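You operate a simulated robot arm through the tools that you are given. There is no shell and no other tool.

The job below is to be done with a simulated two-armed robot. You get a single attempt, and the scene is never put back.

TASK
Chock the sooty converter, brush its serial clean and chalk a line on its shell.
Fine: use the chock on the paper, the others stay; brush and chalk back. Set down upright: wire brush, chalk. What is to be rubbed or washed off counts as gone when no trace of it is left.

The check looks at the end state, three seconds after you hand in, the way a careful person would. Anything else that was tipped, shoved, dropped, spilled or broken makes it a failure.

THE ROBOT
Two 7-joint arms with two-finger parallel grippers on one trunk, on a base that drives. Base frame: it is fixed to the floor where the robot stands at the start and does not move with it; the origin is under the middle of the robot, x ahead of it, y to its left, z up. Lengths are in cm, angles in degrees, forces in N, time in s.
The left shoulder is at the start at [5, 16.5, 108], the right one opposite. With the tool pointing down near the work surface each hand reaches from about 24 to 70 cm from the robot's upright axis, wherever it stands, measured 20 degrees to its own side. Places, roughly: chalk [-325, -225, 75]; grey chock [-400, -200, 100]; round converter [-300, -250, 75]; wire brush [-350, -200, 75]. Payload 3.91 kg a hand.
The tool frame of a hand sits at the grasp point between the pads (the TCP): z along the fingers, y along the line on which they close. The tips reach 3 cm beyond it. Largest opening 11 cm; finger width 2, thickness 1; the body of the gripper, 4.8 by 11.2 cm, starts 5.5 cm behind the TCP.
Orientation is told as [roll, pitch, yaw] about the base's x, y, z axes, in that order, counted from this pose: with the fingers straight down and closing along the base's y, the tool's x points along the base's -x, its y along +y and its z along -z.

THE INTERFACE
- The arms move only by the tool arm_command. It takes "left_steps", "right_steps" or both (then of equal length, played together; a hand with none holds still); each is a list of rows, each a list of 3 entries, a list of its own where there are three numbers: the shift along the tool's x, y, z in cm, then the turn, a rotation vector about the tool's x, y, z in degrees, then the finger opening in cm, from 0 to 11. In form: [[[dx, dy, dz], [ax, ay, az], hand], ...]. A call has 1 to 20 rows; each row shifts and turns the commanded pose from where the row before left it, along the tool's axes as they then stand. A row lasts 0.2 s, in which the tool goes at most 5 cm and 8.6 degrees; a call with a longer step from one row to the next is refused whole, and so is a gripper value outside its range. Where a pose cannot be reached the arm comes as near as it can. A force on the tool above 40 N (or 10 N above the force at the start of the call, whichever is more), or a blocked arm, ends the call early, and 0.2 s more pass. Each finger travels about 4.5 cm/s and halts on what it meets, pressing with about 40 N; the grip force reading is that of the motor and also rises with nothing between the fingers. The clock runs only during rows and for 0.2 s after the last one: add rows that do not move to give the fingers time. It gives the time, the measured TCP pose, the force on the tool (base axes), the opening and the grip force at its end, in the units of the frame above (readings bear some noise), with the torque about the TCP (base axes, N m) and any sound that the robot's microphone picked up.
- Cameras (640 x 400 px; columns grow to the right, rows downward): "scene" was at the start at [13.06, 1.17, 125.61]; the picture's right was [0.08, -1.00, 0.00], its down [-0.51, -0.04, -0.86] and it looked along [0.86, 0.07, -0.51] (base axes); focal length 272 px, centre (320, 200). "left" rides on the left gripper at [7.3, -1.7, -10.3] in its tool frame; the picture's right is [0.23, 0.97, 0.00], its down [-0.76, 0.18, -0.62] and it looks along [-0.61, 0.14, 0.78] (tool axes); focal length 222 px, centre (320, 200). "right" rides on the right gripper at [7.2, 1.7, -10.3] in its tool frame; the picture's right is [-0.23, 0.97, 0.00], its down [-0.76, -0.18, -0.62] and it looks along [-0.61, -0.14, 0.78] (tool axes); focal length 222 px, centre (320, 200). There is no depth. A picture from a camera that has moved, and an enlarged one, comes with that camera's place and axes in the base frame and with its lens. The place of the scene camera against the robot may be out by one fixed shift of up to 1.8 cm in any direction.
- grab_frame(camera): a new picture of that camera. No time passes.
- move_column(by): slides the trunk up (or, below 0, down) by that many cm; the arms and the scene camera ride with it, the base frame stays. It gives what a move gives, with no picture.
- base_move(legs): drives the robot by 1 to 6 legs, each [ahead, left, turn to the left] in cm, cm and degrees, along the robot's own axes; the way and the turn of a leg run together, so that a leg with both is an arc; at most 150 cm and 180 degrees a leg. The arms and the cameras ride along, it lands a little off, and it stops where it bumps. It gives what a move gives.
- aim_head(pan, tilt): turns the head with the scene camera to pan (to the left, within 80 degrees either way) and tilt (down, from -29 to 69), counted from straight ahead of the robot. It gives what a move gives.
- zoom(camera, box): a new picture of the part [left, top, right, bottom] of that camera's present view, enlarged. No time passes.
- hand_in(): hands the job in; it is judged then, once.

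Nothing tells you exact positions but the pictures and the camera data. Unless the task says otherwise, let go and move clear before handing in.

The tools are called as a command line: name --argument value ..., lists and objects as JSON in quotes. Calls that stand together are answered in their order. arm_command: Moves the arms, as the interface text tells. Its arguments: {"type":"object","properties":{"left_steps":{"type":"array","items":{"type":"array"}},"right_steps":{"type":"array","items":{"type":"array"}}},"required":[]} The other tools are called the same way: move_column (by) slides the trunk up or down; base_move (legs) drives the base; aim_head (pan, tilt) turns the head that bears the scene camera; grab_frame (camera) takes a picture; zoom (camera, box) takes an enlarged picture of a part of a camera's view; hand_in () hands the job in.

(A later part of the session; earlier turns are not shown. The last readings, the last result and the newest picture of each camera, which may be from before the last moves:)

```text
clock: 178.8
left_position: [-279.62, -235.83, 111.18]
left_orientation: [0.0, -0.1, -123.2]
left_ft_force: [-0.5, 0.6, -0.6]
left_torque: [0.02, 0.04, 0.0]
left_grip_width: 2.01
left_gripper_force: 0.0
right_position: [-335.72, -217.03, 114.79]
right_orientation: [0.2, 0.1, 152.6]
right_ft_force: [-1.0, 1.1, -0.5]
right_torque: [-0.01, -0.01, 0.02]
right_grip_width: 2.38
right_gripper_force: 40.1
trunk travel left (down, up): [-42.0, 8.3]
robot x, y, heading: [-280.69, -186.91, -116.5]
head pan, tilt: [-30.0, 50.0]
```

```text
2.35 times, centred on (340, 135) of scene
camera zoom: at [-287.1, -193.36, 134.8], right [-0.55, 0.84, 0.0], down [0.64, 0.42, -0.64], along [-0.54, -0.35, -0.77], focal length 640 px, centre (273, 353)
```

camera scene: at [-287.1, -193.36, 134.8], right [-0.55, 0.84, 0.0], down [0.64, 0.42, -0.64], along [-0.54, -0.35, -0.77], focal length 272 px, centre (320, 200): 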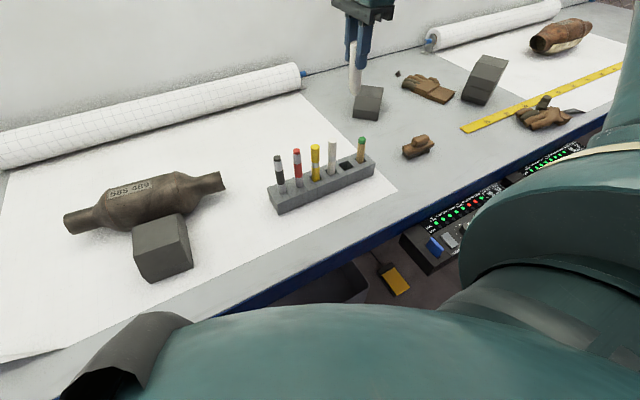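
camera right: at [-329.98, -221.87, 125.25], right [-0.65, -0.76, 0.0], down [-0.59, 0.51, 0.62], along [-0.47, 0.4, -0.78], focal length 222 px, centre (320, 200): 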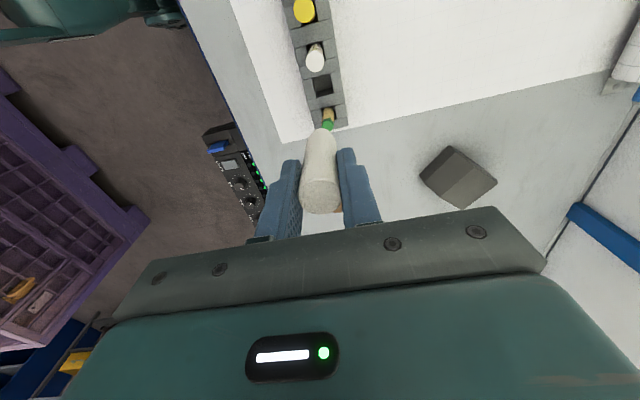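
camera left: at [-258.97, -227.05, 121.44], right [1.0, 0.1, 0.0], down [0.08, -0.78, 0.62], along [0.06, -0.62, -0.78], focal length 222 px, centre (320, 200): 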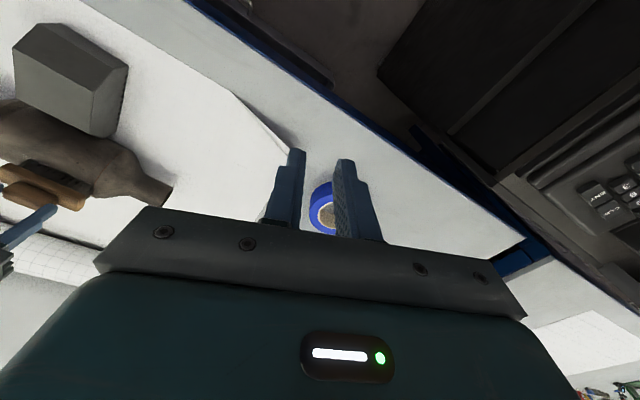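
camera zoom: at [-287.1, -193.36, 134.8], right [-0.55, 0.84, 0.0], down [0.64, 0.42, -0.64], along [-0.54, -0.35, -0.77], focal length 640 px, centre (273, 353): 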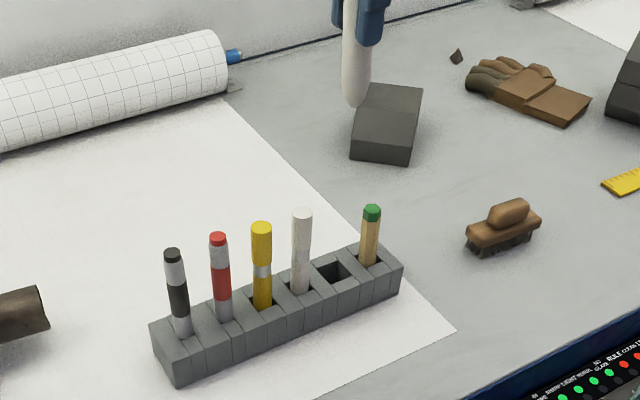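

The chalk is out. I turn the hand back, and turn the base to the converter again.

arm_command --right_steps '[[[0, 0, 0], [0, 0, -8], 1.8], [[0, 0, 0], [0, 0, -8], 1.8], [[0, 0, 0], [0, 0, -8], 1.8], [[0, 0, 0], [0, 0, -8], 1.8], [[0, 0, 0], [0, 0, -8], 1.8], [[0, 0, 0], [0, 0, -8], 1.8], [[0, 0, 0], [0, 0, -8], 1.8], [[0, 0, 0], [0, 0, -8], 1.8], [[0, 0, 0], [0, 0, -8], 1.8], [[0, 0, 0], [0, 0, -8], 1.8], [[0, 0, 0], [0, 0, -8], 1.8], [[3, 4, 0], [0, 0, 0], 1.8], [[3, 4, 0], [0, 0, 0], 1.8], [[0, 0, 0], [0, 0, 0], 1.8]]'

base_move --legs '[[0, 0, 25.5], [3.5, 0, 0]]'

aim_head --pan -15 --tilt 60

grab_frame --camera "scene"

grab_frame --camera "right"

```text
clock: 181.8
left_position: [-279.76, -235.87, 111.0]
left_orientation: [0.0, -0.1, -123.1]
left_ft_force: [0.5, -1.0, -0.1]
left_torque: [0.0, -0.01, 0.0]
left_grip_width: 2.02
left_gripper_force: 0.0
right_position: [-325.7, -216.23, 114.69]
right_orientation: [0.1, -0.1, -119.5]
right_ft_force: [-0.3, -0.2, 0.6]
right_torque: [-0.02, 0.0, 0.0]
right_grip_width: 2.35
right_gripper_force: 39.7
trunk travel left (down, up): [-42.0, 8.3]
robot x, y, heading: [-280.49, -187.48, -116.5]
head pan, tilt: [-30.0, 50.0]
```

```text
clock: 183.9
left_position: [-258.9, -234.33, 111.1]
left_orientation: [-0.1, -0.1, -97.7]
left_ft_force: [-0.6, -0.5, -0.2]
left_torque: [0.01, 0.02, 0.02]
left_grip_width: 2.0
left_gripper_force: 0.0
right_position: [-308.88, -236.52, 114.64]
right_orientation: [0.0, -0.1, -94.2]
right_ft_force: [0.1, 0.4, -0.7]
right_torque: [0.02, -0.01, 0.0]
right_grip_width: 2.35
right_gripper_force: 40.1
trunk travel left (down, up): [-42.0, 8.3]
robot x, y, heading: [-280.97, -190.6, -91.0]
head pan, tilt: [-30.0, 50.0]
```

```text
clock: 184.7
left_position: [-258.88, -234.19, 111.06]
left_orientation: [0.0, -0.1, -97.8]
left_ft_force: [-0.7, 0.6, 0.2]
left_torque: [0.01, 0.02, -0.02]
left_grip_width: 2.0
left_gripper_force: 0.0
right_position: [-308.91, -236.34, 114.64]
right_orientation: [0.1, -0.1, -94.1]
right_ft_force: [-1.1, -0.1, 0.1]
right_torque: [-0.03, -0.01, 0.0]
right_grip_width: 2.36
right_gripper_force: 39.5
trunk travel left (down, up): [-42.0, 8.3]
robot x, y, heading: [-280.77, -190.35, -91.5]
head pan, tilt: [-15.0, 60.0]
```

```text
taken
camera scene: at [-281.34, -199.32, 133.55], right [-0.96, 0.28, 0.0], down [0.24, 0.83, -0.5], along [-0.14, -0.48, -0.87], focal length 272 px, centre (320, 200)
```

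scene: 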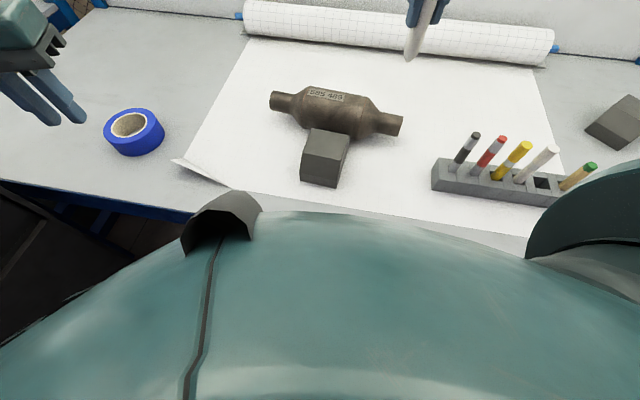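

```text
taken
camera right: at [-306.55, -229.27, 125.06], right [0.96, -0.3, 0.0], down [-0.23, -0.75, 0.62], along [-0.18, -0.6, -0.78], focal length 222 px, centre (320, 200)
```

right: 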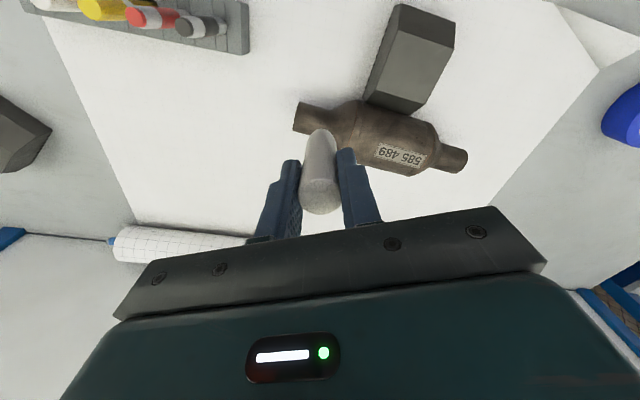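

zoom --camera "right" --box '[280, 70, 490, 220]'

zoom --camera "scene" --box '[255, 65, 425, 195]'

```text
2.67 times, centred on (385, 145) of right
camera zoom: at [-306.55, -229.27, 125.06], right [0.96, -0.3, 0.0], down [-0.23, -0.75, 0.62], along [-0.18, -0.6, -0.78], focal length 592 px, centre (147, 347)
```

zoom: 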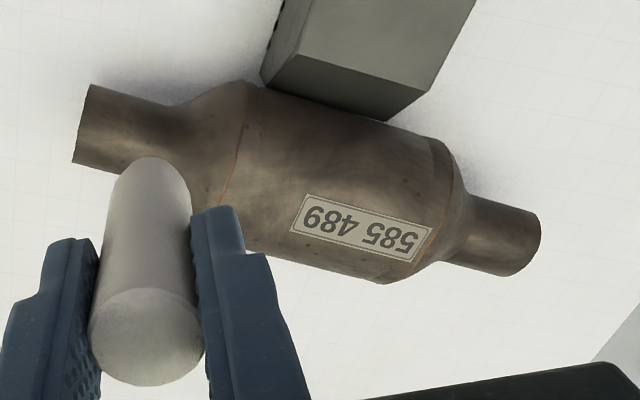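

```text
3.08 times, centred on (340, 130) of scene
camera zoom: at [-281.34, -199.32, 133.55], right [-0.96, 0.28, 0.0], down [0.24, 0.83, -0.5], along [-0.14, -0.48, -0.87], focal length 836 px, centre (258, 415)
```

zoom: 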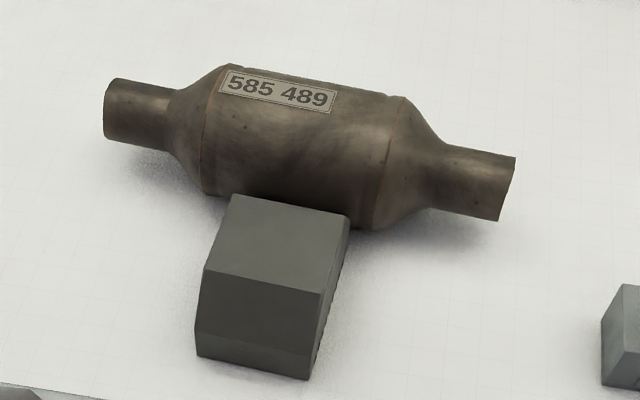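

The far side of the shell is best for the line: pressing there pushes the converter into the chock. I hover the chalk over the intended line start to test the reach.

arm_command --right_steps '[[[-3, 1.5, 0], [0, 0, 5], 1.8], [[-3, 1.5, 0], [0, 0, 5], 1.8], [[-3, 1.5, 0], [0, 0, 5], 1.8], [[-3, 1.5, 0], [0, 0, 5], 1.8], [[-3, 1.5, 0], [0, 0, 0], 1.8], [[-1.5, 1.5, 0], [0, 0, 0], 1.8], [[0, 0, 0], [0, 0, 0], 1.8]]'

grab_frame --camera "right"

```text
clock: 186.3
left_position: [-258.83, -234.25, 111.13]
left_orientation: [0.0, -0.1, -97.8]
left_ft_force: [0.0, 0.5, -0.1]
left_torque: [0.01, -0.03, 0.02]
left_grip_width: 2.01
left_gripper_force: 0.0
right_position: [-307.89, -247.16, 114.04]
right_orientation: [0.1, -0.1, -114.1]
right_ft_force: [-0.1, 0.0, -1.9]
right_torque: [0.02, 0.01, 0.03]
right_grip_width: 2.36
right_gripper_force: 40.3
right hand out of reach, approached as far as the arm can: row 4, 5, 6
trunk travel left (down, up): [-42.0, 8.3]
robot x, y, heading: [-280.49, -190.37, -91.4]
head pan, tilt: [-15.0, 60.0]
```

```text
taken
camera right: at [-303.27, -241.18, 124.44], right [0.8, -0.61, 0.0], down [-0.47, -0.62, 0.62], along [-0.38, -0.5, -0.78], focal length 222 px, centre (320, 200)
```

right: 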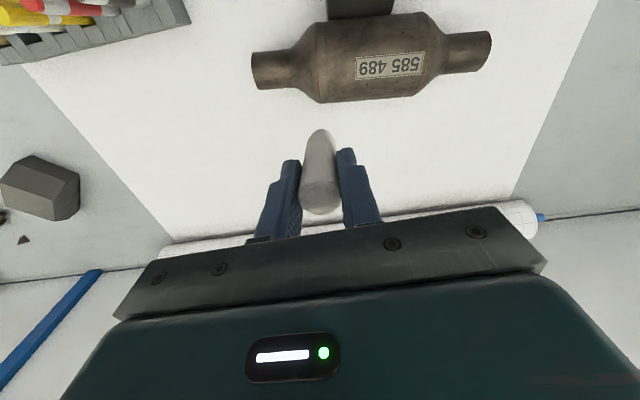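

arm_command --right_steps '[[[0, 0, 4], [0, 0, 3], 1.8], [[0, 0, 4], [0, 0, 3], 1.8], [[0, 0, 3], [0, 0, 2], 1.8], [[-1.5, 2, 0], [0, 0, 0], 1.8], [[-1.5, 2, 0], [0, 0, 0], 1.8], [[-0.5, 2, 0], [0, 0, 0], 1.8], [[0, 2, 0], [0, 0, 0], 1.8], [[0, 0, 0], [0, 0, 0], 1.8]]'

grab_frame --camera "right"

grab_frame --camera "left"

```text
clock: 188.1
left_position: [-258.81, -234.23, 111.22]
left_orientation: [0.0, -0.1, -97.8]
left_ft_force: [0.2, 0.9, -0.9]
left_torque: [-0.02, -0.01, -0.01]
left_grip_width: 1.99
left_gripper_force: 0.0
right_position: [-306.79, -245.96, 104.2]
right_orientation: [0.2, 0.0, -122.1]
right_ft_force: [0.0, 0.6, -0.4]
right_torque: [-0.03, 0.01, -0.01]
right_grip_width: 2.37
right_gripper_force: 39.8
right hand out of reach, approached as far as the arm can: row 3, 4, 5, 6, 7
trunk travel left (down, up): [-42.0, 8.3]
robot x, y, heading: [-280.35, -190.33, -91.3]
head pan, tilt: [-15.0, 60.0]
```

```text
taken
camera right: at [-301.38, -240.68, 114.51], right [0.7, -0.71, 0.0], down [-0.56, -0.55, 0.62], along [-0.44, -0.44, -0.78], focal length 222 px, centre (320, 200)
```

right: 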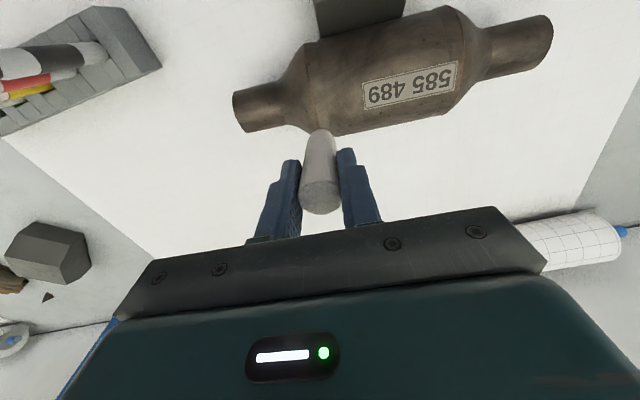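

```text
taken
camera left: at [-259.68, -226.87, 121.44], right [1.0, 0.09, 0.0], down [0.07, -0.78, 0.62], along [0.06, -0.62, -0.78], focal length 222 px, centre (320, 200)
```

left: 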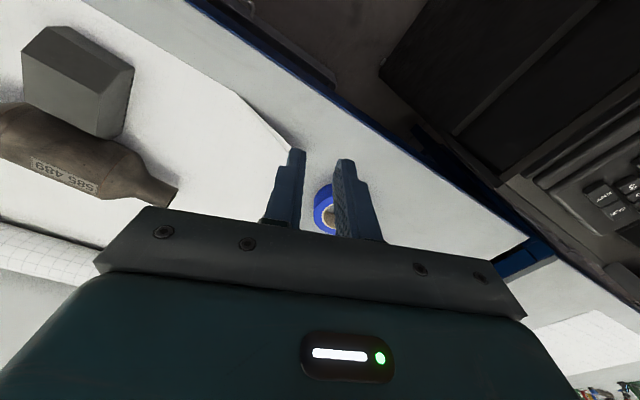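

The arm seems stuck in an awkward elbow posture. I bring the hand back to its starting posture near the body and approach afresh.

arm_command --right_steps '[[[0, 0, -4], [0, 0, 0], 1.8], [[0, 0, -4], [0, 0, 0], 1.8], [[3.84, -0.46, -4], [0, 0, 0], 1.8], [[3.84, -0.46, 0], [0, 0, 0], 1.8], [[3.84, -0.46, 0], [0, 0, 0], 1.8], [[3.84, -0.46, 0], [0, 0, -7.8], 1.8], [[3.84, -0.46, 0], [0, 0, -7.8], 1.8], [[0, 0, -2], [0, 0, -7.8], 1.8], [[0, 0, 0], [0, 0, -7.8], 1.8], [[0, 0, 0], [0, 0, 0], 1.8]]'

aim_head --pan -45 --tilt 40

grab_frame --camera "scene"

```text
refused: row 3 steps farther than a row can; nothing moved
```

```text
clock: 189.1
left_position: [-258.88, -234.21, 111.15]
left_orientation: [0.0, -0.1, -97.8]
left_ft_force: [0.0, -0.2, -0.4]
left_torque: [0.02, 0.01, -0.02]
left_grip_width: 2.0
left_gripper_force: 0.1
right_position: [-306.71, -245.94, 104.08]
right_orientation: [0.3, -0.1, -122.2]
right_ft_force: [-0.4, 0.0, -0.7]
right_torque: [0.01, -0.02, 0.02]
right_grip_width: 2.37
right_gripper_force: 39.8
trunk travel left (down, up): [-42.0, 8.3]
robot x, y, heading: [-280.55, -190.39, -91.5]
head pan, tilt: [-45.0, 40.0]
```

```text
taken
camera scene: at [-285.6, -198.8, 136.21], right [-0.69, 0.72, 0.0], down [0.47, 0.44, -0.77], along [-0.55, -0.53, -0.64], focal length 272 px, centre (320, 200)
```

scene: 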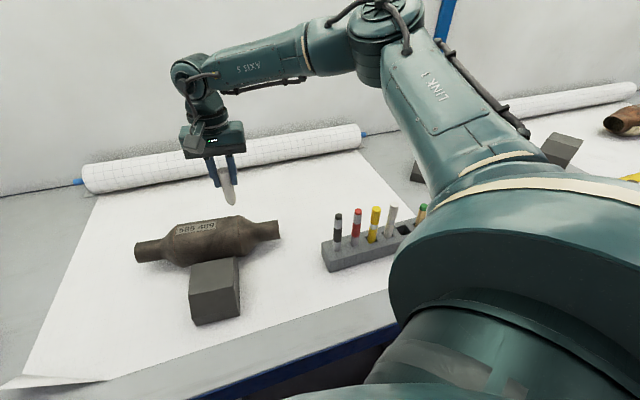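

arm_command --right_steps '[[[0, 0, -4], [0, 0, 0], 1.8], [[0, 0, -4], [0, 0, 0], 1.8], [[2, 0, -4], [0, 0, 0], 1.8], [[4, -0.5, 0], [0, 0, 0], 1.8], [[4, -0.5, 0], [0, 0, 0], 1.8], [[4, -0.5, 0], [0, 0, -7.8], 1.8], [[4, -0.5, 0], [0, 0, -7.8], 1.8], [[1.5, 0, -2], [0, 0, -7.8], 1.8], [[0, 0, 0], [0, 0, -7.8], 1.8], [[0, 0, 0], [0, 0, 0], 1.8]]'

grab_frame --camera "scene"

```text
clock: 191.3
left_position: [-258.82, -234.32, 111.09]
left_orientation: [0.0, 0.0, -97.8]
left_ft_force: [0.5, -1.5, -0.5]
left_torque: [-0.02, -0.05, -0.02]
left_grip_width: 2.01
left_gripper_force: 0.1
right_position: [-299.14, -228.02, 118.22]
right_orientation: [-0.1, -0.1, -90.8]
right_ft_force: [-0.4, 0.2, -0.5]
right_torque: [0.03, 0.03, 0.03]
right_grip_width: 2.33
right_gripper_force: 39.8
trunk travel left (down, up): [-42.0, 8.3]
robot x, y, heading: [-280.49, -190.4, -91.4]
head pan, tilt: [-45.0, 40.0]
```

```text
taken
camera scene: at [-285.6, -198.78, 136.22], right [-0.69, 0.72, 0.0], down [0.47, 0.44, -0.77], along [-0.55, -0.53, -0.64], focal length 272 px, centre (320, 200)
```

scene: 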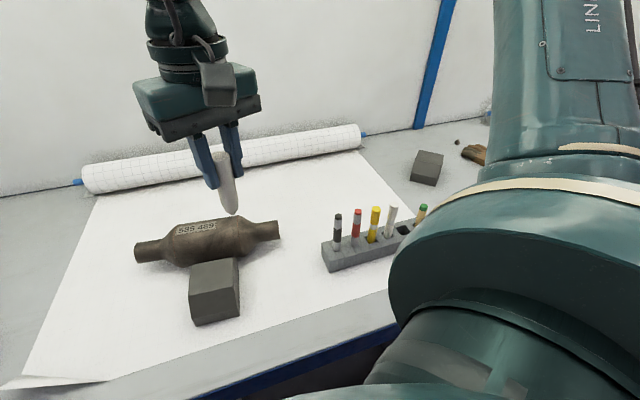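

The chalk is round, so I need no wrist turn for drawing; I reach out straight with the neutral yaw instead.

arm_command --right_steps '[[[-4, 0, 2], [0, 0, 0], 1.8], [[-4, 0, 2], [0, 0, 0], 1.8], [[-4, 0, 2], [0, 0, 0], 1.8], [[-4, 0, 2], [0, 0, 0], 1.8], [[-4, 0, 2], [0, 0, 0], 1.8], [[-2.5, 0, 2], [0, 0, 0], 1.8], [[-2.5, 0, 2], [0, 0, 0], 1.8], [[-2, 0, 0], [0, 0, 0], 1.8], [[0, 0, 0], [0, 0, 0], 1.8]]'

grab_frame --camera "scene"

grab_frame --camera "right"

```text
clock: 193.3
left_position: [-258.83, -234.13, 111.13]
left_orientation: [0.1, -0.1, -97.7]
left_ft_force: [0.5, 0.1, 0.1]
left_torque: [-0.01, -0.02, 0.02]
left_grip_width: 2.02
left_gripper_force: 0.1
right_position: [-305.34, -245.51, 105.87]
right_orientation: [0.1, -0.2, -91.0]
right_ft_force: [-0.3, 0.6, -0.1]
right_torque: [0.02, -0.04, 0.02]
right_grip_width: 2.34
right_gripper_force: 40.2
right hand out of reach, approached as far as the arm can: row 4, 5, 6, 7, 8
trunk travel left (down, up): [-42.0, 8.3]
robot x, y, heading: [-281.0, -190.51, -91.4]
head pan, tilt: [-45.0, 40.0]
```

```text
taken
camera scene: at [-285.6, -198.79, 136.22], right [-0.69, 0.72, 0.0], down [0.47, 0.44, -0.77], along [-0.55, -0.53, -0.64], focal length 272 px, centre (320, 200)
```

scene: 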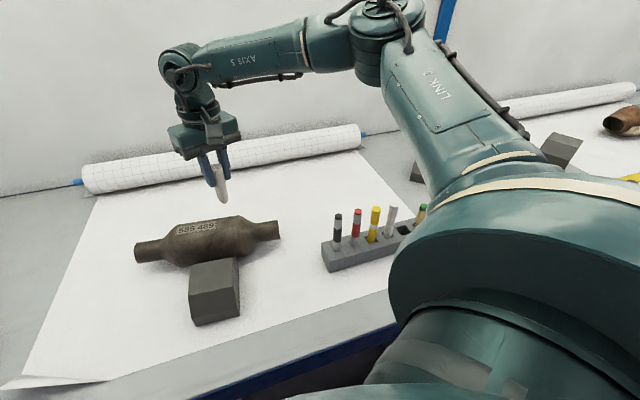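

```text
taken
camera right: at [-303.5, -238.37, 116.18], right [0.97, -0.24, 0.0], down [-0.19, -0.76, 0.63], along [-0.15, -0.61, -0.78], focal length 222 px, centre (320, 200)
```

right: 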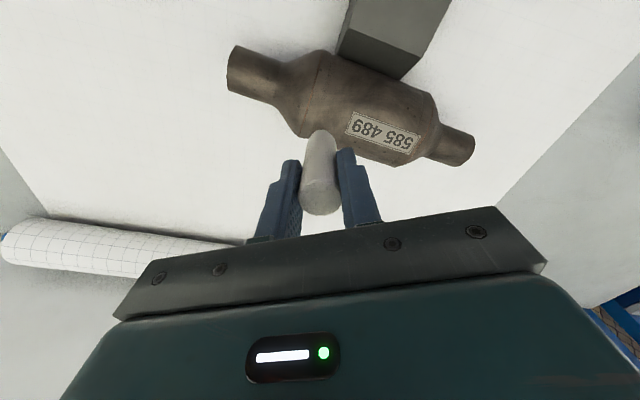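

A joint limit keeps the right arm from going farther out at this angle. A line on the near upper side of the shell is within reach if I turn the base a little more; I raise the hand and turn 13°.

arm_command --right_steps '[[[1, 0, -4], [0, 0, 0], 1.8], [[2, 0, -4], [0, 0, 0], 1.8], [[0, 0, 0], [0, 0, 0], 1.8]]'

base_move --legs '[[0, 0, 13]]'

grab_frame --camera "right"

grab_frame --camera "scene"

```text
clock: 194.1
left_position: [-258.96, -234.2, 111.08]
left_orientation: [0.1, -0.2, -97.8]
left_ft_force: [-0.1, -0.4, 0.5]
left_torque: [0.04, -0.03, -0.03]
left_grip_width: 2.0
left_gripper_force: 0.0
right_position: [-305.67, -242.62, 113.66]
right_orientation: [-0.1, 0.0, -90.9]
right_ft_force: [-0.7, -0.1, -1.8]
right_torque: [0.0, 0.05, -0.02]
right_grip_width: 2.35
right_gripper_force: 39.7
trunk travel left (down, up): [-42.0, 8.3]
robot x, y, heading: [-280.25, -190.45, -91.3]
head pan, tilt: [-45.0, 40.0]
```

```text
clock: 195.3
left_position: [-249.45, -228.02, 111.13]
left_orientation: [0.0, -0.1, -84.6]
left_ft_force: [-0.5, 0.0, -0.6]
left_torque: [0.0, -0.02, 0.01]
left_grip_width: 2.01
left_gripper_force: 0.2
right_position: [-292.96, -247.07, 113.78]
right_orientation: [0.1, -0.1, -77.7]
right_ft_force: [0.3, -0.1, -0.5]
right_torque: [0.0, 0.01, 0.01]
right_grip_width: 2.36
right_gripper_force: 39.4
trunk travel left (down, up): [-42.0, 8.3]
robot x, y, heading: [-280.4, -190.15, -77.8]
head pan, tilt: [-45.0, 40.0]
```

```text
taken
camera right: at [-292.79, -239.6, 124.07], right [1.0, -0.01, 0.0], down [-0.01, -0.78, 0.62], along [-0.01, -0.62, -0.78], focal length 222 px, centre (320, 200)
```

right: 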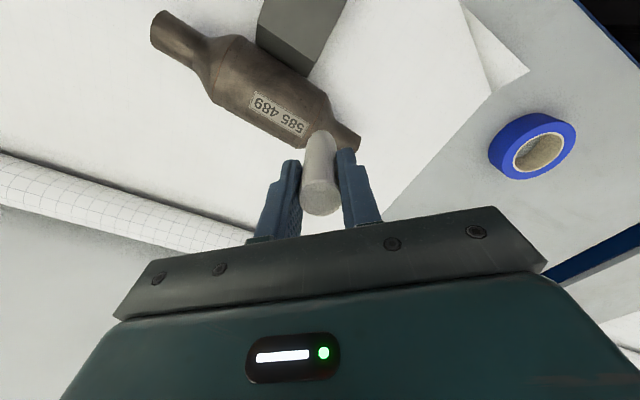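

```text
taken
camera scene: at [-283.39, -199.98, 136.22], right [-0.84, 0.55, 0.0], down [0.35, 0.54, -0.77], along [-0.42, -0.64, -0.64], focal length 272 px, centre (320, 200)
```

scene: 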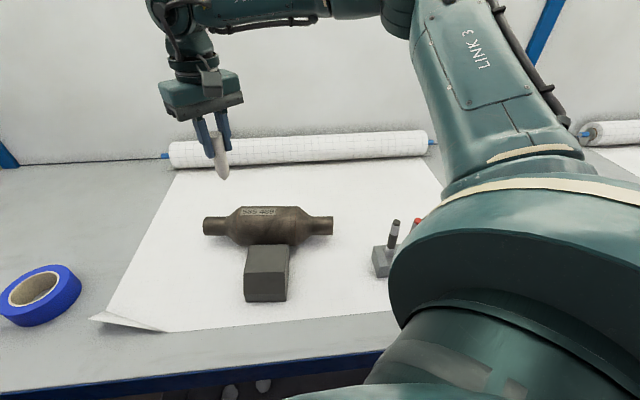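

Now there is room. I take the chalk to the left end of the intended line, on the near upper flank below the plate, still some way above the shell.

arm_command --right_steps '[[[-0.4, -0.7, 4], [0, 0, 0], 1.8], [[-0.4, -0.7, 4], [0, 0, 0], 1.8], [[-0.4, -0.6, 4], [0, 0, 0], 1.8], [[0, 0, 1.5], [0, 0, 0], 1.8], [[0, 0, 0], [0, 0, 0], 1.8]]'

aim_head --pan -30 --tilt 50

grab_frame --camera "scene"

grab_frame --camera "right"

grab_frame --camera "left"

```text
clock: 196.5
left_position: [-249.42, -228.01, 111.08]
left_orientation: [0.0, -0.1, -84.6]
left_ft_force: [0.5, -0.3, -0.3]
left_torque: [0.03, 0.01, -0.02]
left_grip_width: 2.0
left_gripper_force: 0.2
right_position: [-294.69, -248.65, 100.15]
right_orientation: [0.0, 0.0, -77.6]
right_ft_force: [0.0, 1.3, -0.6]
right_torque: [0.01, 0.03, -0.02]
right_grip_width: 2.36
right_gripper_force: 39.7
trunk travel left (down, up): [-42.0, 8.3]
robot x, y, heading: [-280.19, -190.52, -78.0]
head pan, tilt: [-45.0, 40.0]
```

```text
clock: 197.2
left_position: [-249.43, -227.99, 111.12]
left_orientation: [0.0, -0.1, -84.6]
left_ft_force: [-0.3, 0.7, 0.2]
left_torque: [-0.01, 0.0, 0.01]
left_grip_width: 2.01
left_gripper_force: 0.0
right_position: [-294.58, -248.55, 100.18]
right_orientation: [0.0, -0.1, -77.5]
right_ft_force: [1.1, 0.5, -0.2]
right_torque: [-0.01, -0.01, 0.0]
right_grip_width: 2.35
right_gripper_force: 39.9
trunk travel left (down, up): [-42.0, 8.3]
robot x, y, heading: [-280.67, -190.26, -78.4]
head pan, tilt: [-30.0, 50.0]
```

```text
taken
camera scene: at [-281.18, -200.18, 134.81], right [-0.95, 0.31, 0.0], down [0.24, 0.73, -0.64], along [-0.2, -0.61, -0.77], focal length 272 px, centre (320, 200)
```

scene: 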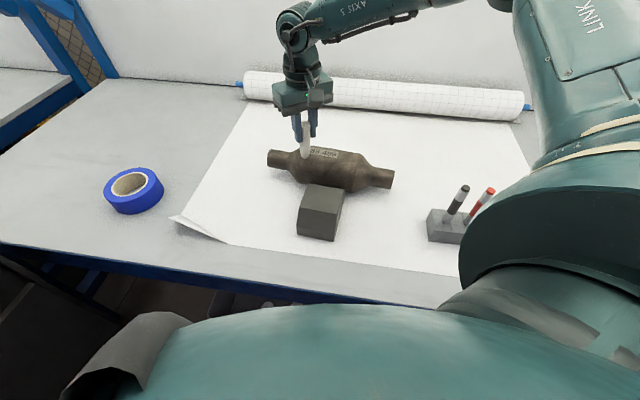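

```text
taken
camera right: at [-294.49, -241.18, 110.5], right [1.0, -0.01, 0.0], down [-0.01, -0.78, 0.62], along [-0.01, -0.62, -0.78], focal length 222 px, centre (320, 200)
```

right: 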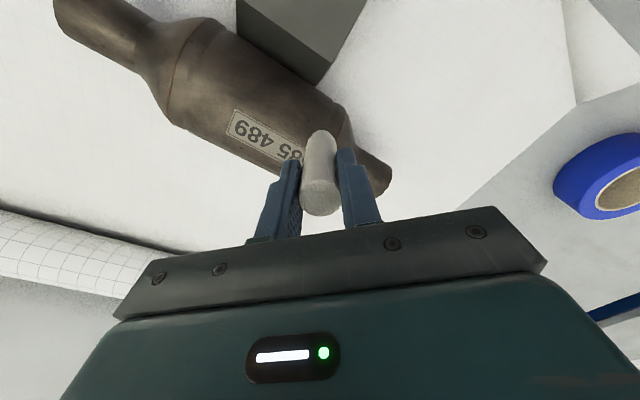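

```text
taken
camera left: at [-251.91, -221.09, 121.44], right [0.95, 0.32, 0.0], down [0.25, -0.74, 0.62], along [0.2, -0.59, -0.78], focal length 222 px, centre (320, 200)
```

left: 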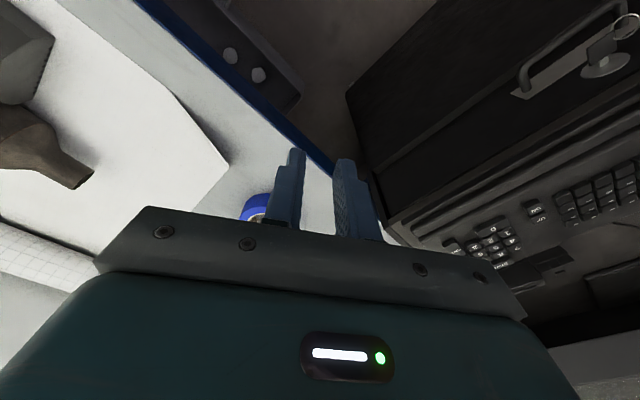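

zoom --camera "scene" --box '[255, 100, 405, 220]'

zoom --camera "right" --box '[150, 20, 410, 220]'

```text
3.33 times, centred on (330, 160) of scene
camera zoom: at [-281.18, -200.18, 134.81], right [-0.95, 0.31, 0.0], down [0.24, 0.73, -0.64], along [-0.2, -0.61, -0.77], focal length 906 px, centre (287, 333)
```

zoom: 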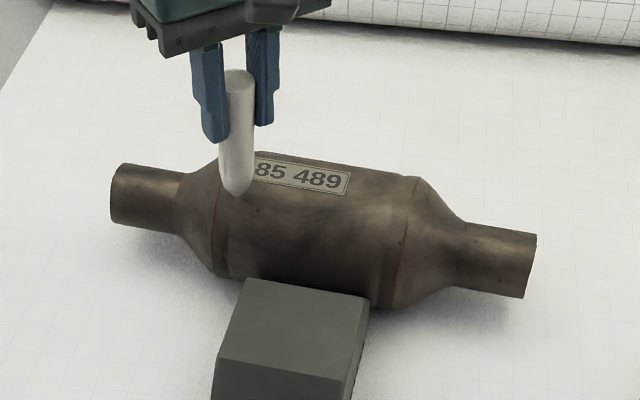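

```text
2.00 times, centred on (280, 120) of right
camera zoom: at [-294.49, -241.18, 110.5], right [1.0, -0.01, 0.0], down [-0.01, -0.78, 0.62], along [-0.01, -0.62, -0.78], focal length 444 px, centre (400, 360)
```

zoom: 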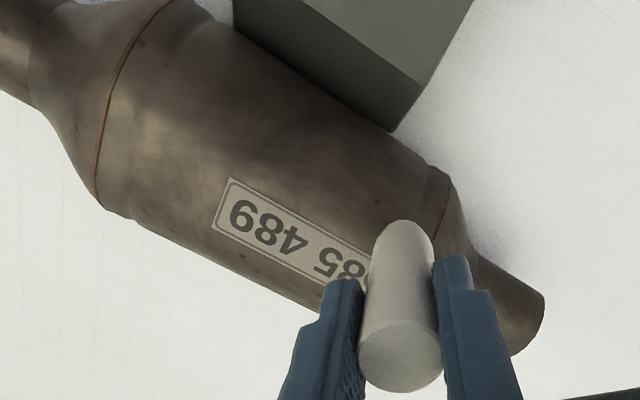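

The chalk's lower end is rounded and it reaches about 9.6 cm below the grasp point. I shift it 1 cm up the flank, then lower it in small steps to touch.

arm_command --right_steps '[[[0, 0, -0.7], [0, 0, 0], 1.8], [[-0.68, -0.74, 0], [0, 0, 0], 1.8], [[0, 0, 0.4], [0, 0, 0], 1.8], [[0, 0, 0], [0, 0, 0], 1.8]]'

zoom --camera "right" --box '[150, 20, 410, 220]'

zoom --camera "scene" --box '[270, 110, 360, 180]'

```text
clock: 198.2
left_position: [-249.36, -228.09, 111.16]
left_orientation: [0.0, -0.1, -84.6]
left_ft_force: [-0.9, 0.0, 0.3]
left_torque: [0.02, 0.01, -0.04]
left_grip_width: 1.98
left_gripper_force: 0.1
right_position: [-295.35, -249.45, 100.37]
right_orientation: [0.1, -0.2, -77.6]
right_ft_force: [1.1, 0.4, 0.1]
right_torque: [-0.04, 0.01, 0.0]
right_grip_width: 2.34
right_gripper_force: 40.6
trunk travel left (down, up): [-42.0, 8.3]
robot x, y, heading: [-280.15, -190.42, -78.2]
head pan, tilt: [-30.0, 50.0]
```

```text
2.00 times, centred on (280, 120) of right
camera zoom: at [-295.12, -242.0, 110.79], right [1.0, -0.01, 0.0], down [-0.01, -0.78, 0.62], along [-0.01, -0.62, -0.78], focal length 444 px, centre (400, 360)
```

zoom: 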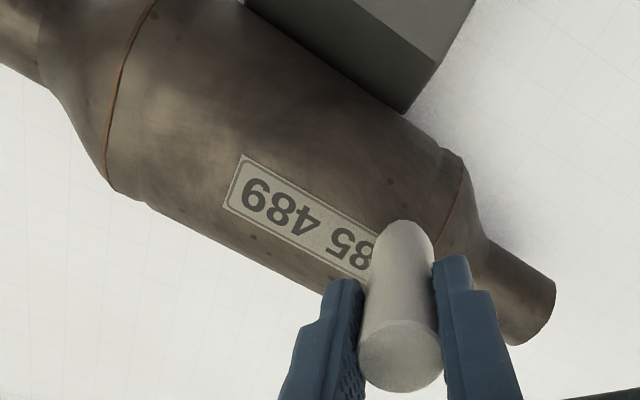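

```text
5.71 times, centred on (315, 145) of scene
camera zoom: at [-281.18, -200.19, 134.8], right [-0.95, 0.31, 0.0], down [0.24, 0.73, -0.64], along [-0.2, -0.61, -0.77], focal length 1553 px, centre (349, 514)
```

zoom: 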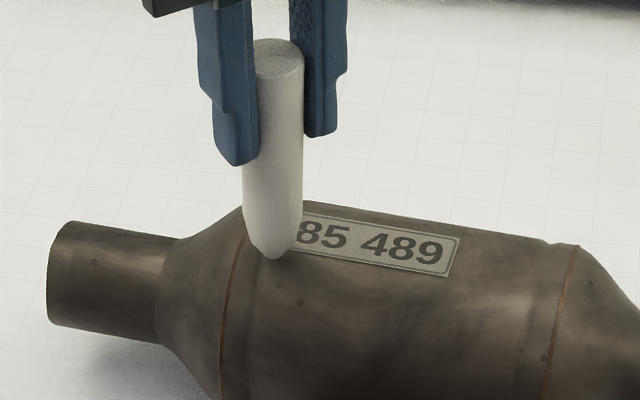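

arm_command --right_steps '[[[0, 0, 0.3], [0, 0, 0], 1.8], [[0, 0, 0.2], [0, 0, 0], 1.8], [[0, 0, 0], [0, 0, 0], 1.8]]'

arm_command --right_steps '[[[0, 0, 0.2], [0, 0, 0], 1.8], [[0, 0, 0], [0, 0, 0], 1.8]]'

arm_command --right_steps '[[[0, 0, 0.2], [0, 0, 0], 1.8], [[0, 0, 0], [0, 0, 0], 1.8]]'

```text
clock: 199.1
left_position: [-249.26, -228.06, 111.25]
left_orientation: [0.0, -0.1, -84.6]
left_ft_force: [0.7, -1.2, -0.2]
left_torque: [0.0, 0.02, -0.01]
left_grip_width: 2.0
left_gripper_force: 0.0
right_position: [-295.32, -249.58, 100.08]
right_orientation: [0.0, -0.1, -77.6]
right_ft_force: [-0.4, -0.5, -0.6]
right_torque: [0.04, -0.02, -0.01]
right_grip_width: 2.35
right_gripper_force: 39.9
trunk travel left (down, up): [-42.0, 8.3]
robot x, y, heading: [-280.37, -190.75, -77.9]
head pan, tilt: [-30.0, 50.0]
```

```text
clock: 199.7
left_position: [-249.33, -227.95, 111.28]
left_orientation: [-0.1, -0.2, -84.6]
left_ft_force: [-0.5, -0.7, 1.0]
left_torque: [-0.03, 0.0, -0.04]
left_grip_width: 2.02
left_gripper_force: 0.1
right_position: [-295.15, -249.48, 99.81]
right_orientation: [0.1, -0.3, -77.6]
right_ft_force: [1.0, 1.8, 7.6]
right_torque: [0.05, -0.07, 0.01]
right_grip_width: 2.35
right_gripper_force: 40.2
trunk travel left (down, up): [-42.0, 8.3]
robot x, y, heading: [-280.29, -190.43, -77.9]
head pan, tilt: [-30.0, 50.0]
```

```text
clock: 200.2
left_position: [-249.36, -227.93, 111.32]
left_orientation: [-0.2, -0.3, -84.7]
left_ft_force: [-0.5, 0.9, 0.5]
left_torque: [0.0, 0.0, -0.01]
left_grip_width: 2.01
left_gripper_force: 0.0
right_position: [-295.23, -249.37, 99.73]
right_orientation: [0.1, -0.4, -77.6]
right_ft_force: [-0.2, 3.0, 19.3]
right_torque: [0.07, -0.13, -0.03]
right_grip_width: 2.35
right_gripper_force: 39.8
trunk travel left (down, up): [-42.0, 8.3]
robot x, y, heading: [-280.76, -190.29, -78.2]
head pan, tilt: [-30.0, 50.0]
```

Contact at about z=99.85. I ease to a few newtons and draw the first few centimetres along the shell.

arm_command --right_steps '[[[0, 0, -0.25], [0, 0, 0], 1.8], [[0.59, -0.54, 0], [0, 0, 0], 1.8], [[0.59, -0.54, 0], [0, 0, 0], 1.8], [[0.59, -0.54, 0], [0, 0, 0], 1.8], [[0, 0, 0], [0, 0, 0], 1.8]]'

zoom --camera "scene" --box '[270, 110, 390, 200]'

zoom --camera "right" --box '[150, 20, 410, 220]'

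```text
clock: 201.4
left_position: [-249.35, -227.99, 111.24]
left_orientation: [0.0, -0.2, -84.6]
left_ft_force: [0.6, -0.4, 0.4]
left_torque: [0.01, -0.01, 0.01]
left_grip_width: 1.98
left_gripper_force: 0.1
right_position: [-297.27, -248.07, 99.81]
right_orientation: [0.0, -0.2, -77.7]
right_ft_force: [2.8, 1.4, 3.1]
right_torque: [0.08, -0.21, 0.05]
right_grip_width: 2.36
right_gripper_force: 40.7
trunk travel left (down, up): [-42.0, 8.3]
robot x, y, heading: [-280.53, -190.31, -77.9]
head pan, tilt: [-30.0, 50.0]
```

```text
4.44 times, centred on (330, 155) of scene
camera zoom: at [-281.14, -200.13, 134.8], right [-0.95, 0.31, 0.0], down [0.24, 0.73, -0.64], along [-0.2, -0.61, -0.77], focal length 1208 px, centre (276, 400)
```

zoom: 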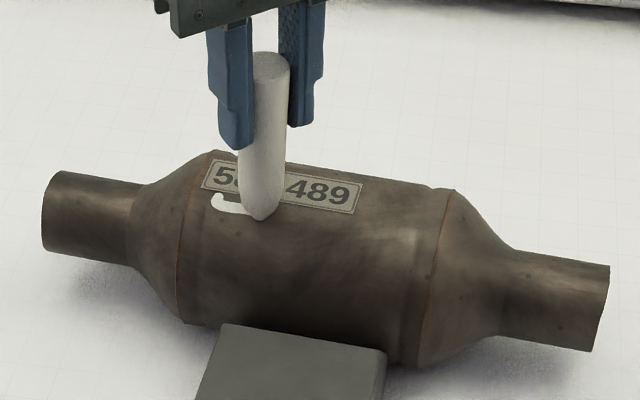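

```text
2.00 times, centred on (280, 120) of right
camera zoom: at [-297.11, -240.53, 110.11], right [1.0, -0.01, 0.0], down [-0.01, -0.78, 0.62], along [-0.01, -0.62, -0.78], focal length 444 px, centre (400, 360)
```

zoom: 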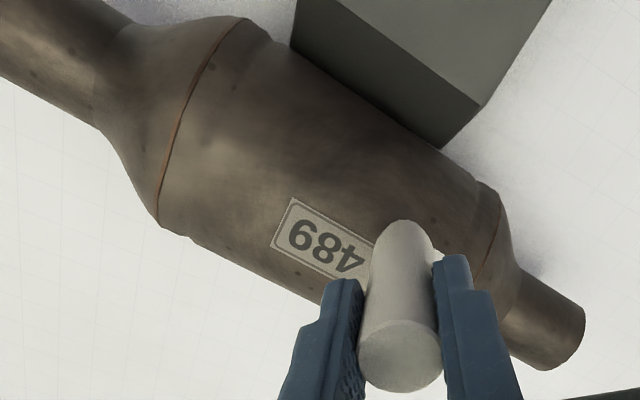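

The chalk leaves a white line. I check where it begins, then continue.

zoom --camera "scene" --box '[300, 140, 350, 175]'

arm_command --right_steps '[[[0.59, -0.54, 0.03], [0, 0, 0], 1.8], [[0.59, -0.54, 0.03], [0, 0, 0], 1.8], [[0.59, -0.54, 0.03], [0, 0, 0], 1.8], [[0, 0, 0], [0, 0, 0], 1.8]]'

zoom --camera "scene" --box '[270, 110, 390, 200]'

```text
11.43 times, centred on (325, 158) of scene
camera zoom: at [-281.14, -200.13, 134.8], right [-0.95, 0.31, 0.0], down [0.24, 0.73, -0.64], along [-0.2, -0.61, -0.77], focal length 3107 px, centre (263, 686)
```

zoom: 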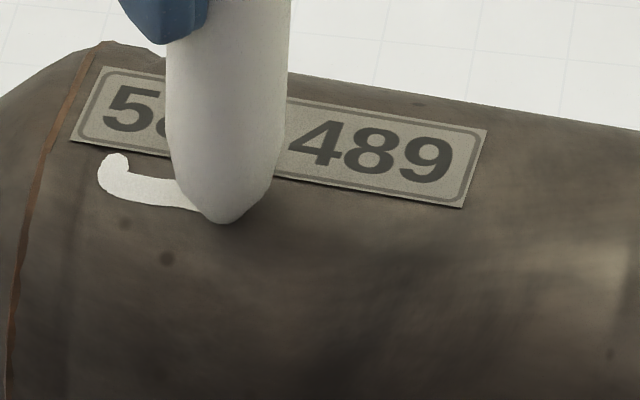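

```text
clock: 202.4
left_position: [-249.37, -228.04, 111.11]
left_orientation: [0.0, -0.1, -84.6]
left_ft_force: [-0.1, 0.4, -0.3]
left_torque: [0.03, 0.02, 0.01]
left_grip_width: 1.99
left_gripper_force: 0.0
right_position: [-299.29, -246.53, 99.81]
right_orientation: [0.0, -0.1, -77.6]
right_ft_force: [0.3, 0.2, -0.3]
right_torque: [0.03, -0.03, 0.02]
right_grip_width: 2.37
right_gripper_force: 40.1
trunk travel left (down, up): [-42.0, 8.3]
robot x, y, heading: [-280.85, -190.2, -78.1]
head pan, tilt: [-30.0, 50.0]
```

```text
4.44 times, centred on (330, 155) of scene
camera zoom: at [-281.17, -200.17, 134.8], right [-0.95, 0.31, 0.0], down [0.24, 0.73, -0.64], along [-0.2, -0.61, -0.77], focal length 1208 px, centre (276, 400)
```

zoom: 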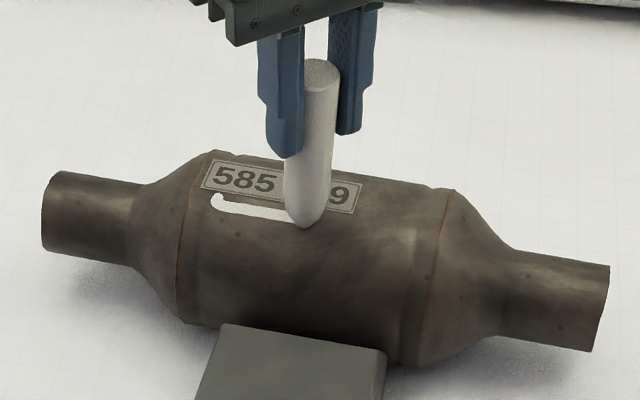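

The line is clear of the plate, but contact just faded as the shell curves off. I press a touch lower, correct the heading slightly and go on.

arm_command --right_steps '[[[0, 0, 0.15], [0, 0, 0], 1.8], [[0.56, -0.57, 0.02], [0, 0, 0], 1.8], [[0.56, -0.57, 0.02], [0, 0, 0], 1.8], [[0, 0, 0], [0, 0, 0], 1.8]]'

zoom --camera "scene" --box '[270, 110, 390, 200]'

```text
clock: 203.4
left_position: [-249.33, -228.11, 111.27]
left_orientation: [-0.1, -0.2, -84.6]
left_ft_force: [-0.6, -0.6, 0.2]
left_torque: [0.02, -0.03, 0.0]
left_grip_width: 2.0
left_gripper_force: 0.1
right_position: [-300.2, -245.73, 99.67]
right_orientation: [0.0, -0.2, -77.6]
right_ft_force: [4.7, 1.4, 8.3]
right_torque: [0.02, -0.4, 0.06]
right_grip_width: 2.34
right_gripper_force: 39.6
trunk travel left (down, up): [-42.0, 8.3]
robot x, y, heading: [-280.25, -190.19, -78.2]
head pan, tilt: [-30.0, 50.0]
```

```text
4.44 times, centred on (330, 155) of scene
camera zoom: at [-281.09, -200.08, 134.82], right [-0.95, 0.31, 0.0], down [0.24, 0.73, -0.64], along [-0.2, -0.61, -0.77], focal length 1208 px, centre (276, 400)
```

zoom: 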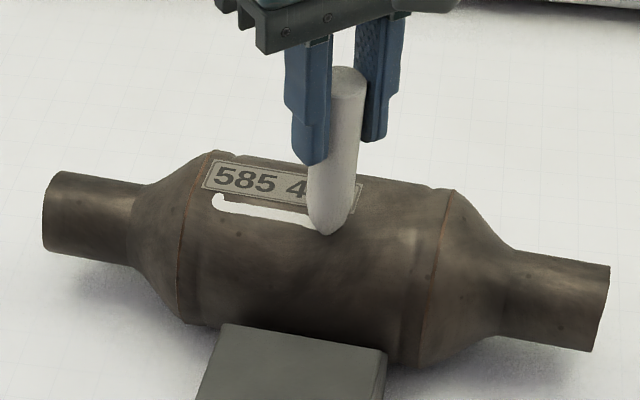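

arm_command --right_steps '[[[0.57, -0.56, -0.03], [0, 0, 0], 1.8], [[0.57, -0.56, 0], [0, 0, 0], 1.8], [[0.57, -0.56, 0.02], [0, 0, 0], 1.8], [[0, 0, 0], [0, 0, 0], 1.8]]'

zoom --camera "scene" --box '[270, 110, 390, 200]'

```text
clock: 204.4
left_position: [-249.3, -228.03, 111.2]
left_orientation: [-0.2, -0.2, -84.6]
left_ft_force: [0.0, -0.6, 0.7]
left_torque: [-0.01, -0.03, 0.0]
left_grip_width: 1.98
left_gripper_force: 0.0
right_position: [-302.52, -244.44, 99.56]
right_orientation: [0.0, 0.0, -77.7]
right_ft_force: [2.2, 0.6, 4.0]
right_torque: [0.11, -0.18, 0.04]
right_grip_width: 2.38
right_gripper_force: 40.2
trunk travel left (down, up): [-42.0, 8.3]
robot x, y, heading: [-280.59, -190.62, -78.0]
head pan, tilt: [-30.0, 50.0]
```

```text
4.44 times, centred on (330, 155) of scene
camera zoom: at [-281.14, -200.13, 134.81], right [-0.95, 0.31, 0.0], down [0.24, 0.73, -0.64], along [-0.2, -0.61, -0.77], focal length 1208 px, centre (276, 400)
```

zoom: 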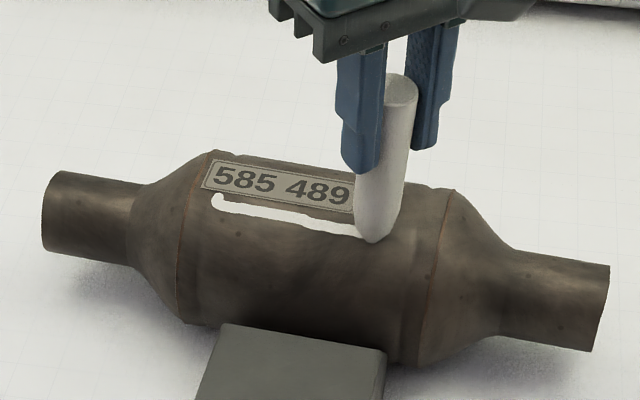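

The line now runs the length of the plate and beyond, about 9 cm. I lift off and inspect.

arm_command --right_steps '[[[0, 0, -1], [0, 0, 0], 1.8], [[0, 0, -3], [0, 0, 0], 1.8], [[0, 0, -4], [0, 0, 0], 1.8], [[0, 0, -4], [0, 0, 0], 1.8], [[0, -2, -3], [0, 0, 0], 1.8], [[0, 0, 0], [0, 0, 0], 1.8]]'

zoom --camera "scene" --box '[260, 110, 400, 220]'

zoom --camera "scene" --box '[300, 140, 370, 185]'

grab_frame --camera "right"

```text
clock: 205.8
left_position: [-249.47, -228.11, 111.12]
left_orientation: [-0.1, -0.1, -84.6]
left_ft_force: [0.1, -0.7, 0.3]
left_torque: [-0.01, 0.01, 0.0]
left_grip_width: 2.0
left_gripper_force: 0.0
right_position: [-304.73, -245.05, 114.81]
right_orientation: [0.0, -0.1, -77.7]
right_ft_force: [1.4, -0.2, -1.7]
right_torque: [-0.02, -0.04, -0.01]
right_grip_width: 2.34
right_gripper_force: 39.9
trunk travel left (down, up): [-42.0, 8.3]
robot x, y, heading: [-280.82, -190.6, -78.0]
head pan, tilt: [-30.0, 50.0]
```

```text
3.64 times, centred on (330, 165) of scene
camera zoom: at [-281.15, -200.19, 134.8], right [-0.95, 0.31, 0.0], down [0.24, 0.73, -0.64], along [-0.2, -0.61, -0.77], focal length 989 px, centre (284, 327)
```

zoom: 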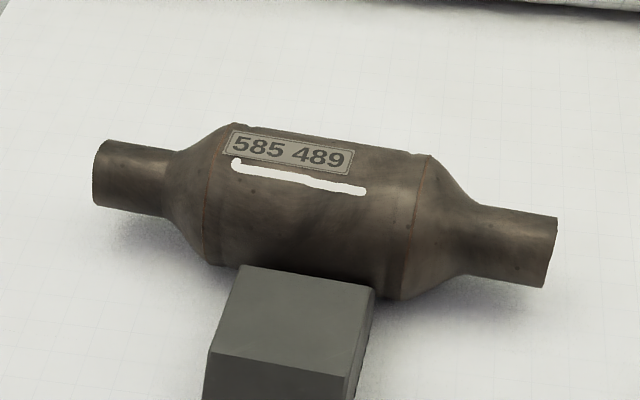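

```text
8.89 times, centred on (335, 162) of scene
camera zoom: at [-281.15, -200.19, 134.8], right [-0.95, 0.31, 0.0], down [0.24, 0.73, -0.64], along [-0.2, -0.61, -0.77], focal length 2416 px, centre (187, 533)
```

zoom: 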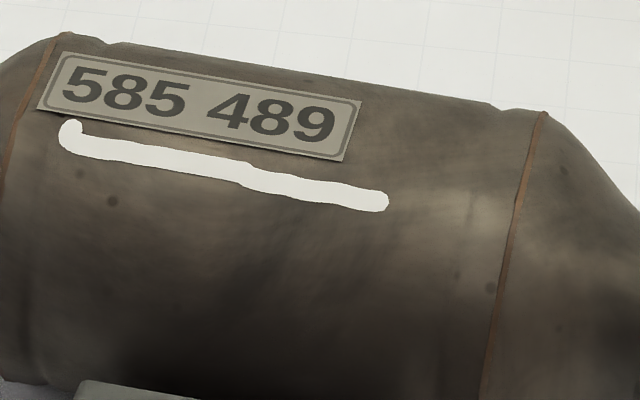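

```text
taken
camera right: at [-304.63, -237.62, 125.16], right [1.0, -0.01, 0.0], down [-0.01, -0.78, 0.62], along [-0.01, -0.62, -0.78], focal length 222 px, centre (320, 200)
```

right: 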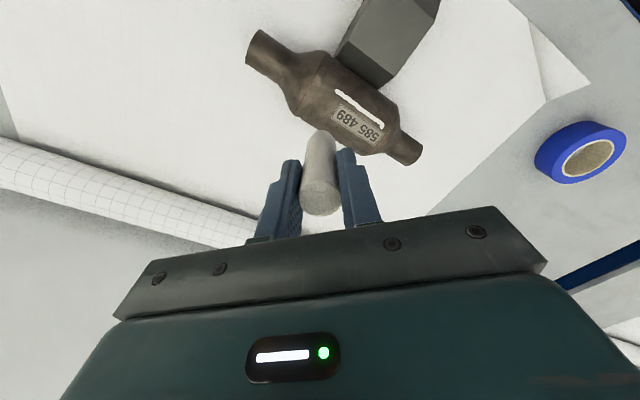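

The line is clean and clear of the serial plate, and the converter and chock have not moved. Now I take the chalk back to the rack.

base_move --legs '[[0, 0, -38.7]]'

arm_command --right_steps '[[[0, 0, 0], [0, 0, 8], 1.8], [[0, 0, 0], [0, 0, 8], 1.8], [[0, 0, 0], [0, 0, 8], 1.8], [[0, 0, 0], [0, 0, 8], 1.8], [[0, 0, 0], [0, 0, 8], 1.8], [[0, 0, 0], [0, 0, 8], 1.8], [[0, 0, 0], [0, 0, 8], 1.8], [[0, 0, 0], [0, 0, 8], 1.8], [[0, 0, 0], [0, 0, 8], 1.8], [[0, 0, 0], [0, 0, 8], 1.8], [[0, 0, 0], [0, 0, 8], 1.8], [[0, 0, 0], [0, 0, 3], 1.8], [[0, 0, 0], [0, 0, 0], 1.8]]'

grab_frame --camera "right"

grab_frame --camera "scene"

```text
clock: 208.1
left_position: [-280.9, -239.27, 111.06]
left_orientation: [0.0, -0.1, -124.5]
left_ft_force: [-0.3, -0.4, 1.1]
left_torque: [0.03, 0.01, -0.03]
left_grip_width: 1.98
left_gripper_force: 0.0
right_position: [-334.21, -216.67, 114.62]
right_orientation: [0.1, -0.1, -117.6]
right_ft_force: [-0.5, 0.8, -0.3]
right_torque: [0.0, 0.0, 0.01]
right_grip_width: 2.37
right_gripper_force: 40.3
trunk travel left (down, up): [-42.0, 8.3]
robot x, y, heading: [-280.79, -190.96, -118.1]
head pan, tilt: [-30.0, 50.0]
```

```text
clock: 210.9
left_position: [-280.87, -239.24, 111.14]
left_orientation: [0.1, -0.1, -124.6]
left_ft_force: [0.5, 0.3, -0.3]
left_torque: [0.03, -0.01, 0.03]
left_grip_width: 2.02
left_gripper_force: 0.2
right_position: [-334.14, -216.61, 114.77]
right_orientation: [0.1, 0.2, 151.4]
right_ft_force: [-0.3, 0.0, -0.8]
right_torque: [0.01, -0.03, 0.02]
right_grip_width: 2.37
right_gripper_force: 39.7
trunk travel left (down, up): [-42.0, 8.3]
robot x, y, heading: [-280.59, -190.04, -117.8]
head pan, tilt: [-30.0, 50.0]
```

```text
taken
camera right: at [-328.55, -221.63, 125.16], right [-0.67, -0.74, 0.0], down [-0.58, 0.52, 0.62], along [-0.46, 0.41, -0.78], focal length 222 px, centre (320, 200)
```

right: 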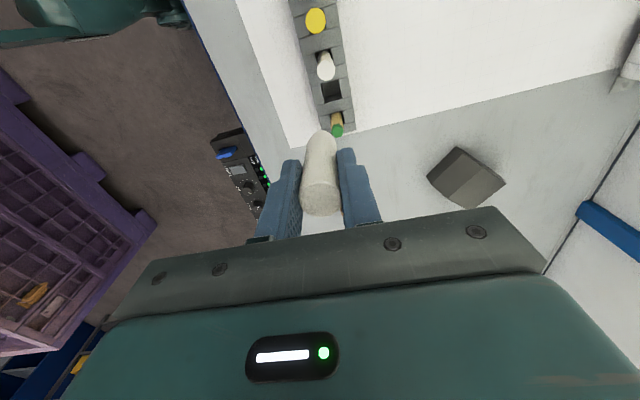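

```text
taken
camera scene: at [-287.31, -196.64, 134.8], right [-0.53, 0.85, 0.0], down [0.65, 0.4, -0.64], along [-0.55, -0.34, -0.77], focal length 272 px, centre (320, 200)
```

scene: 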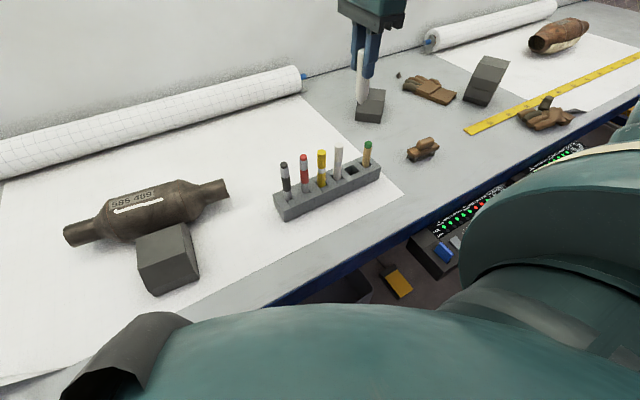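

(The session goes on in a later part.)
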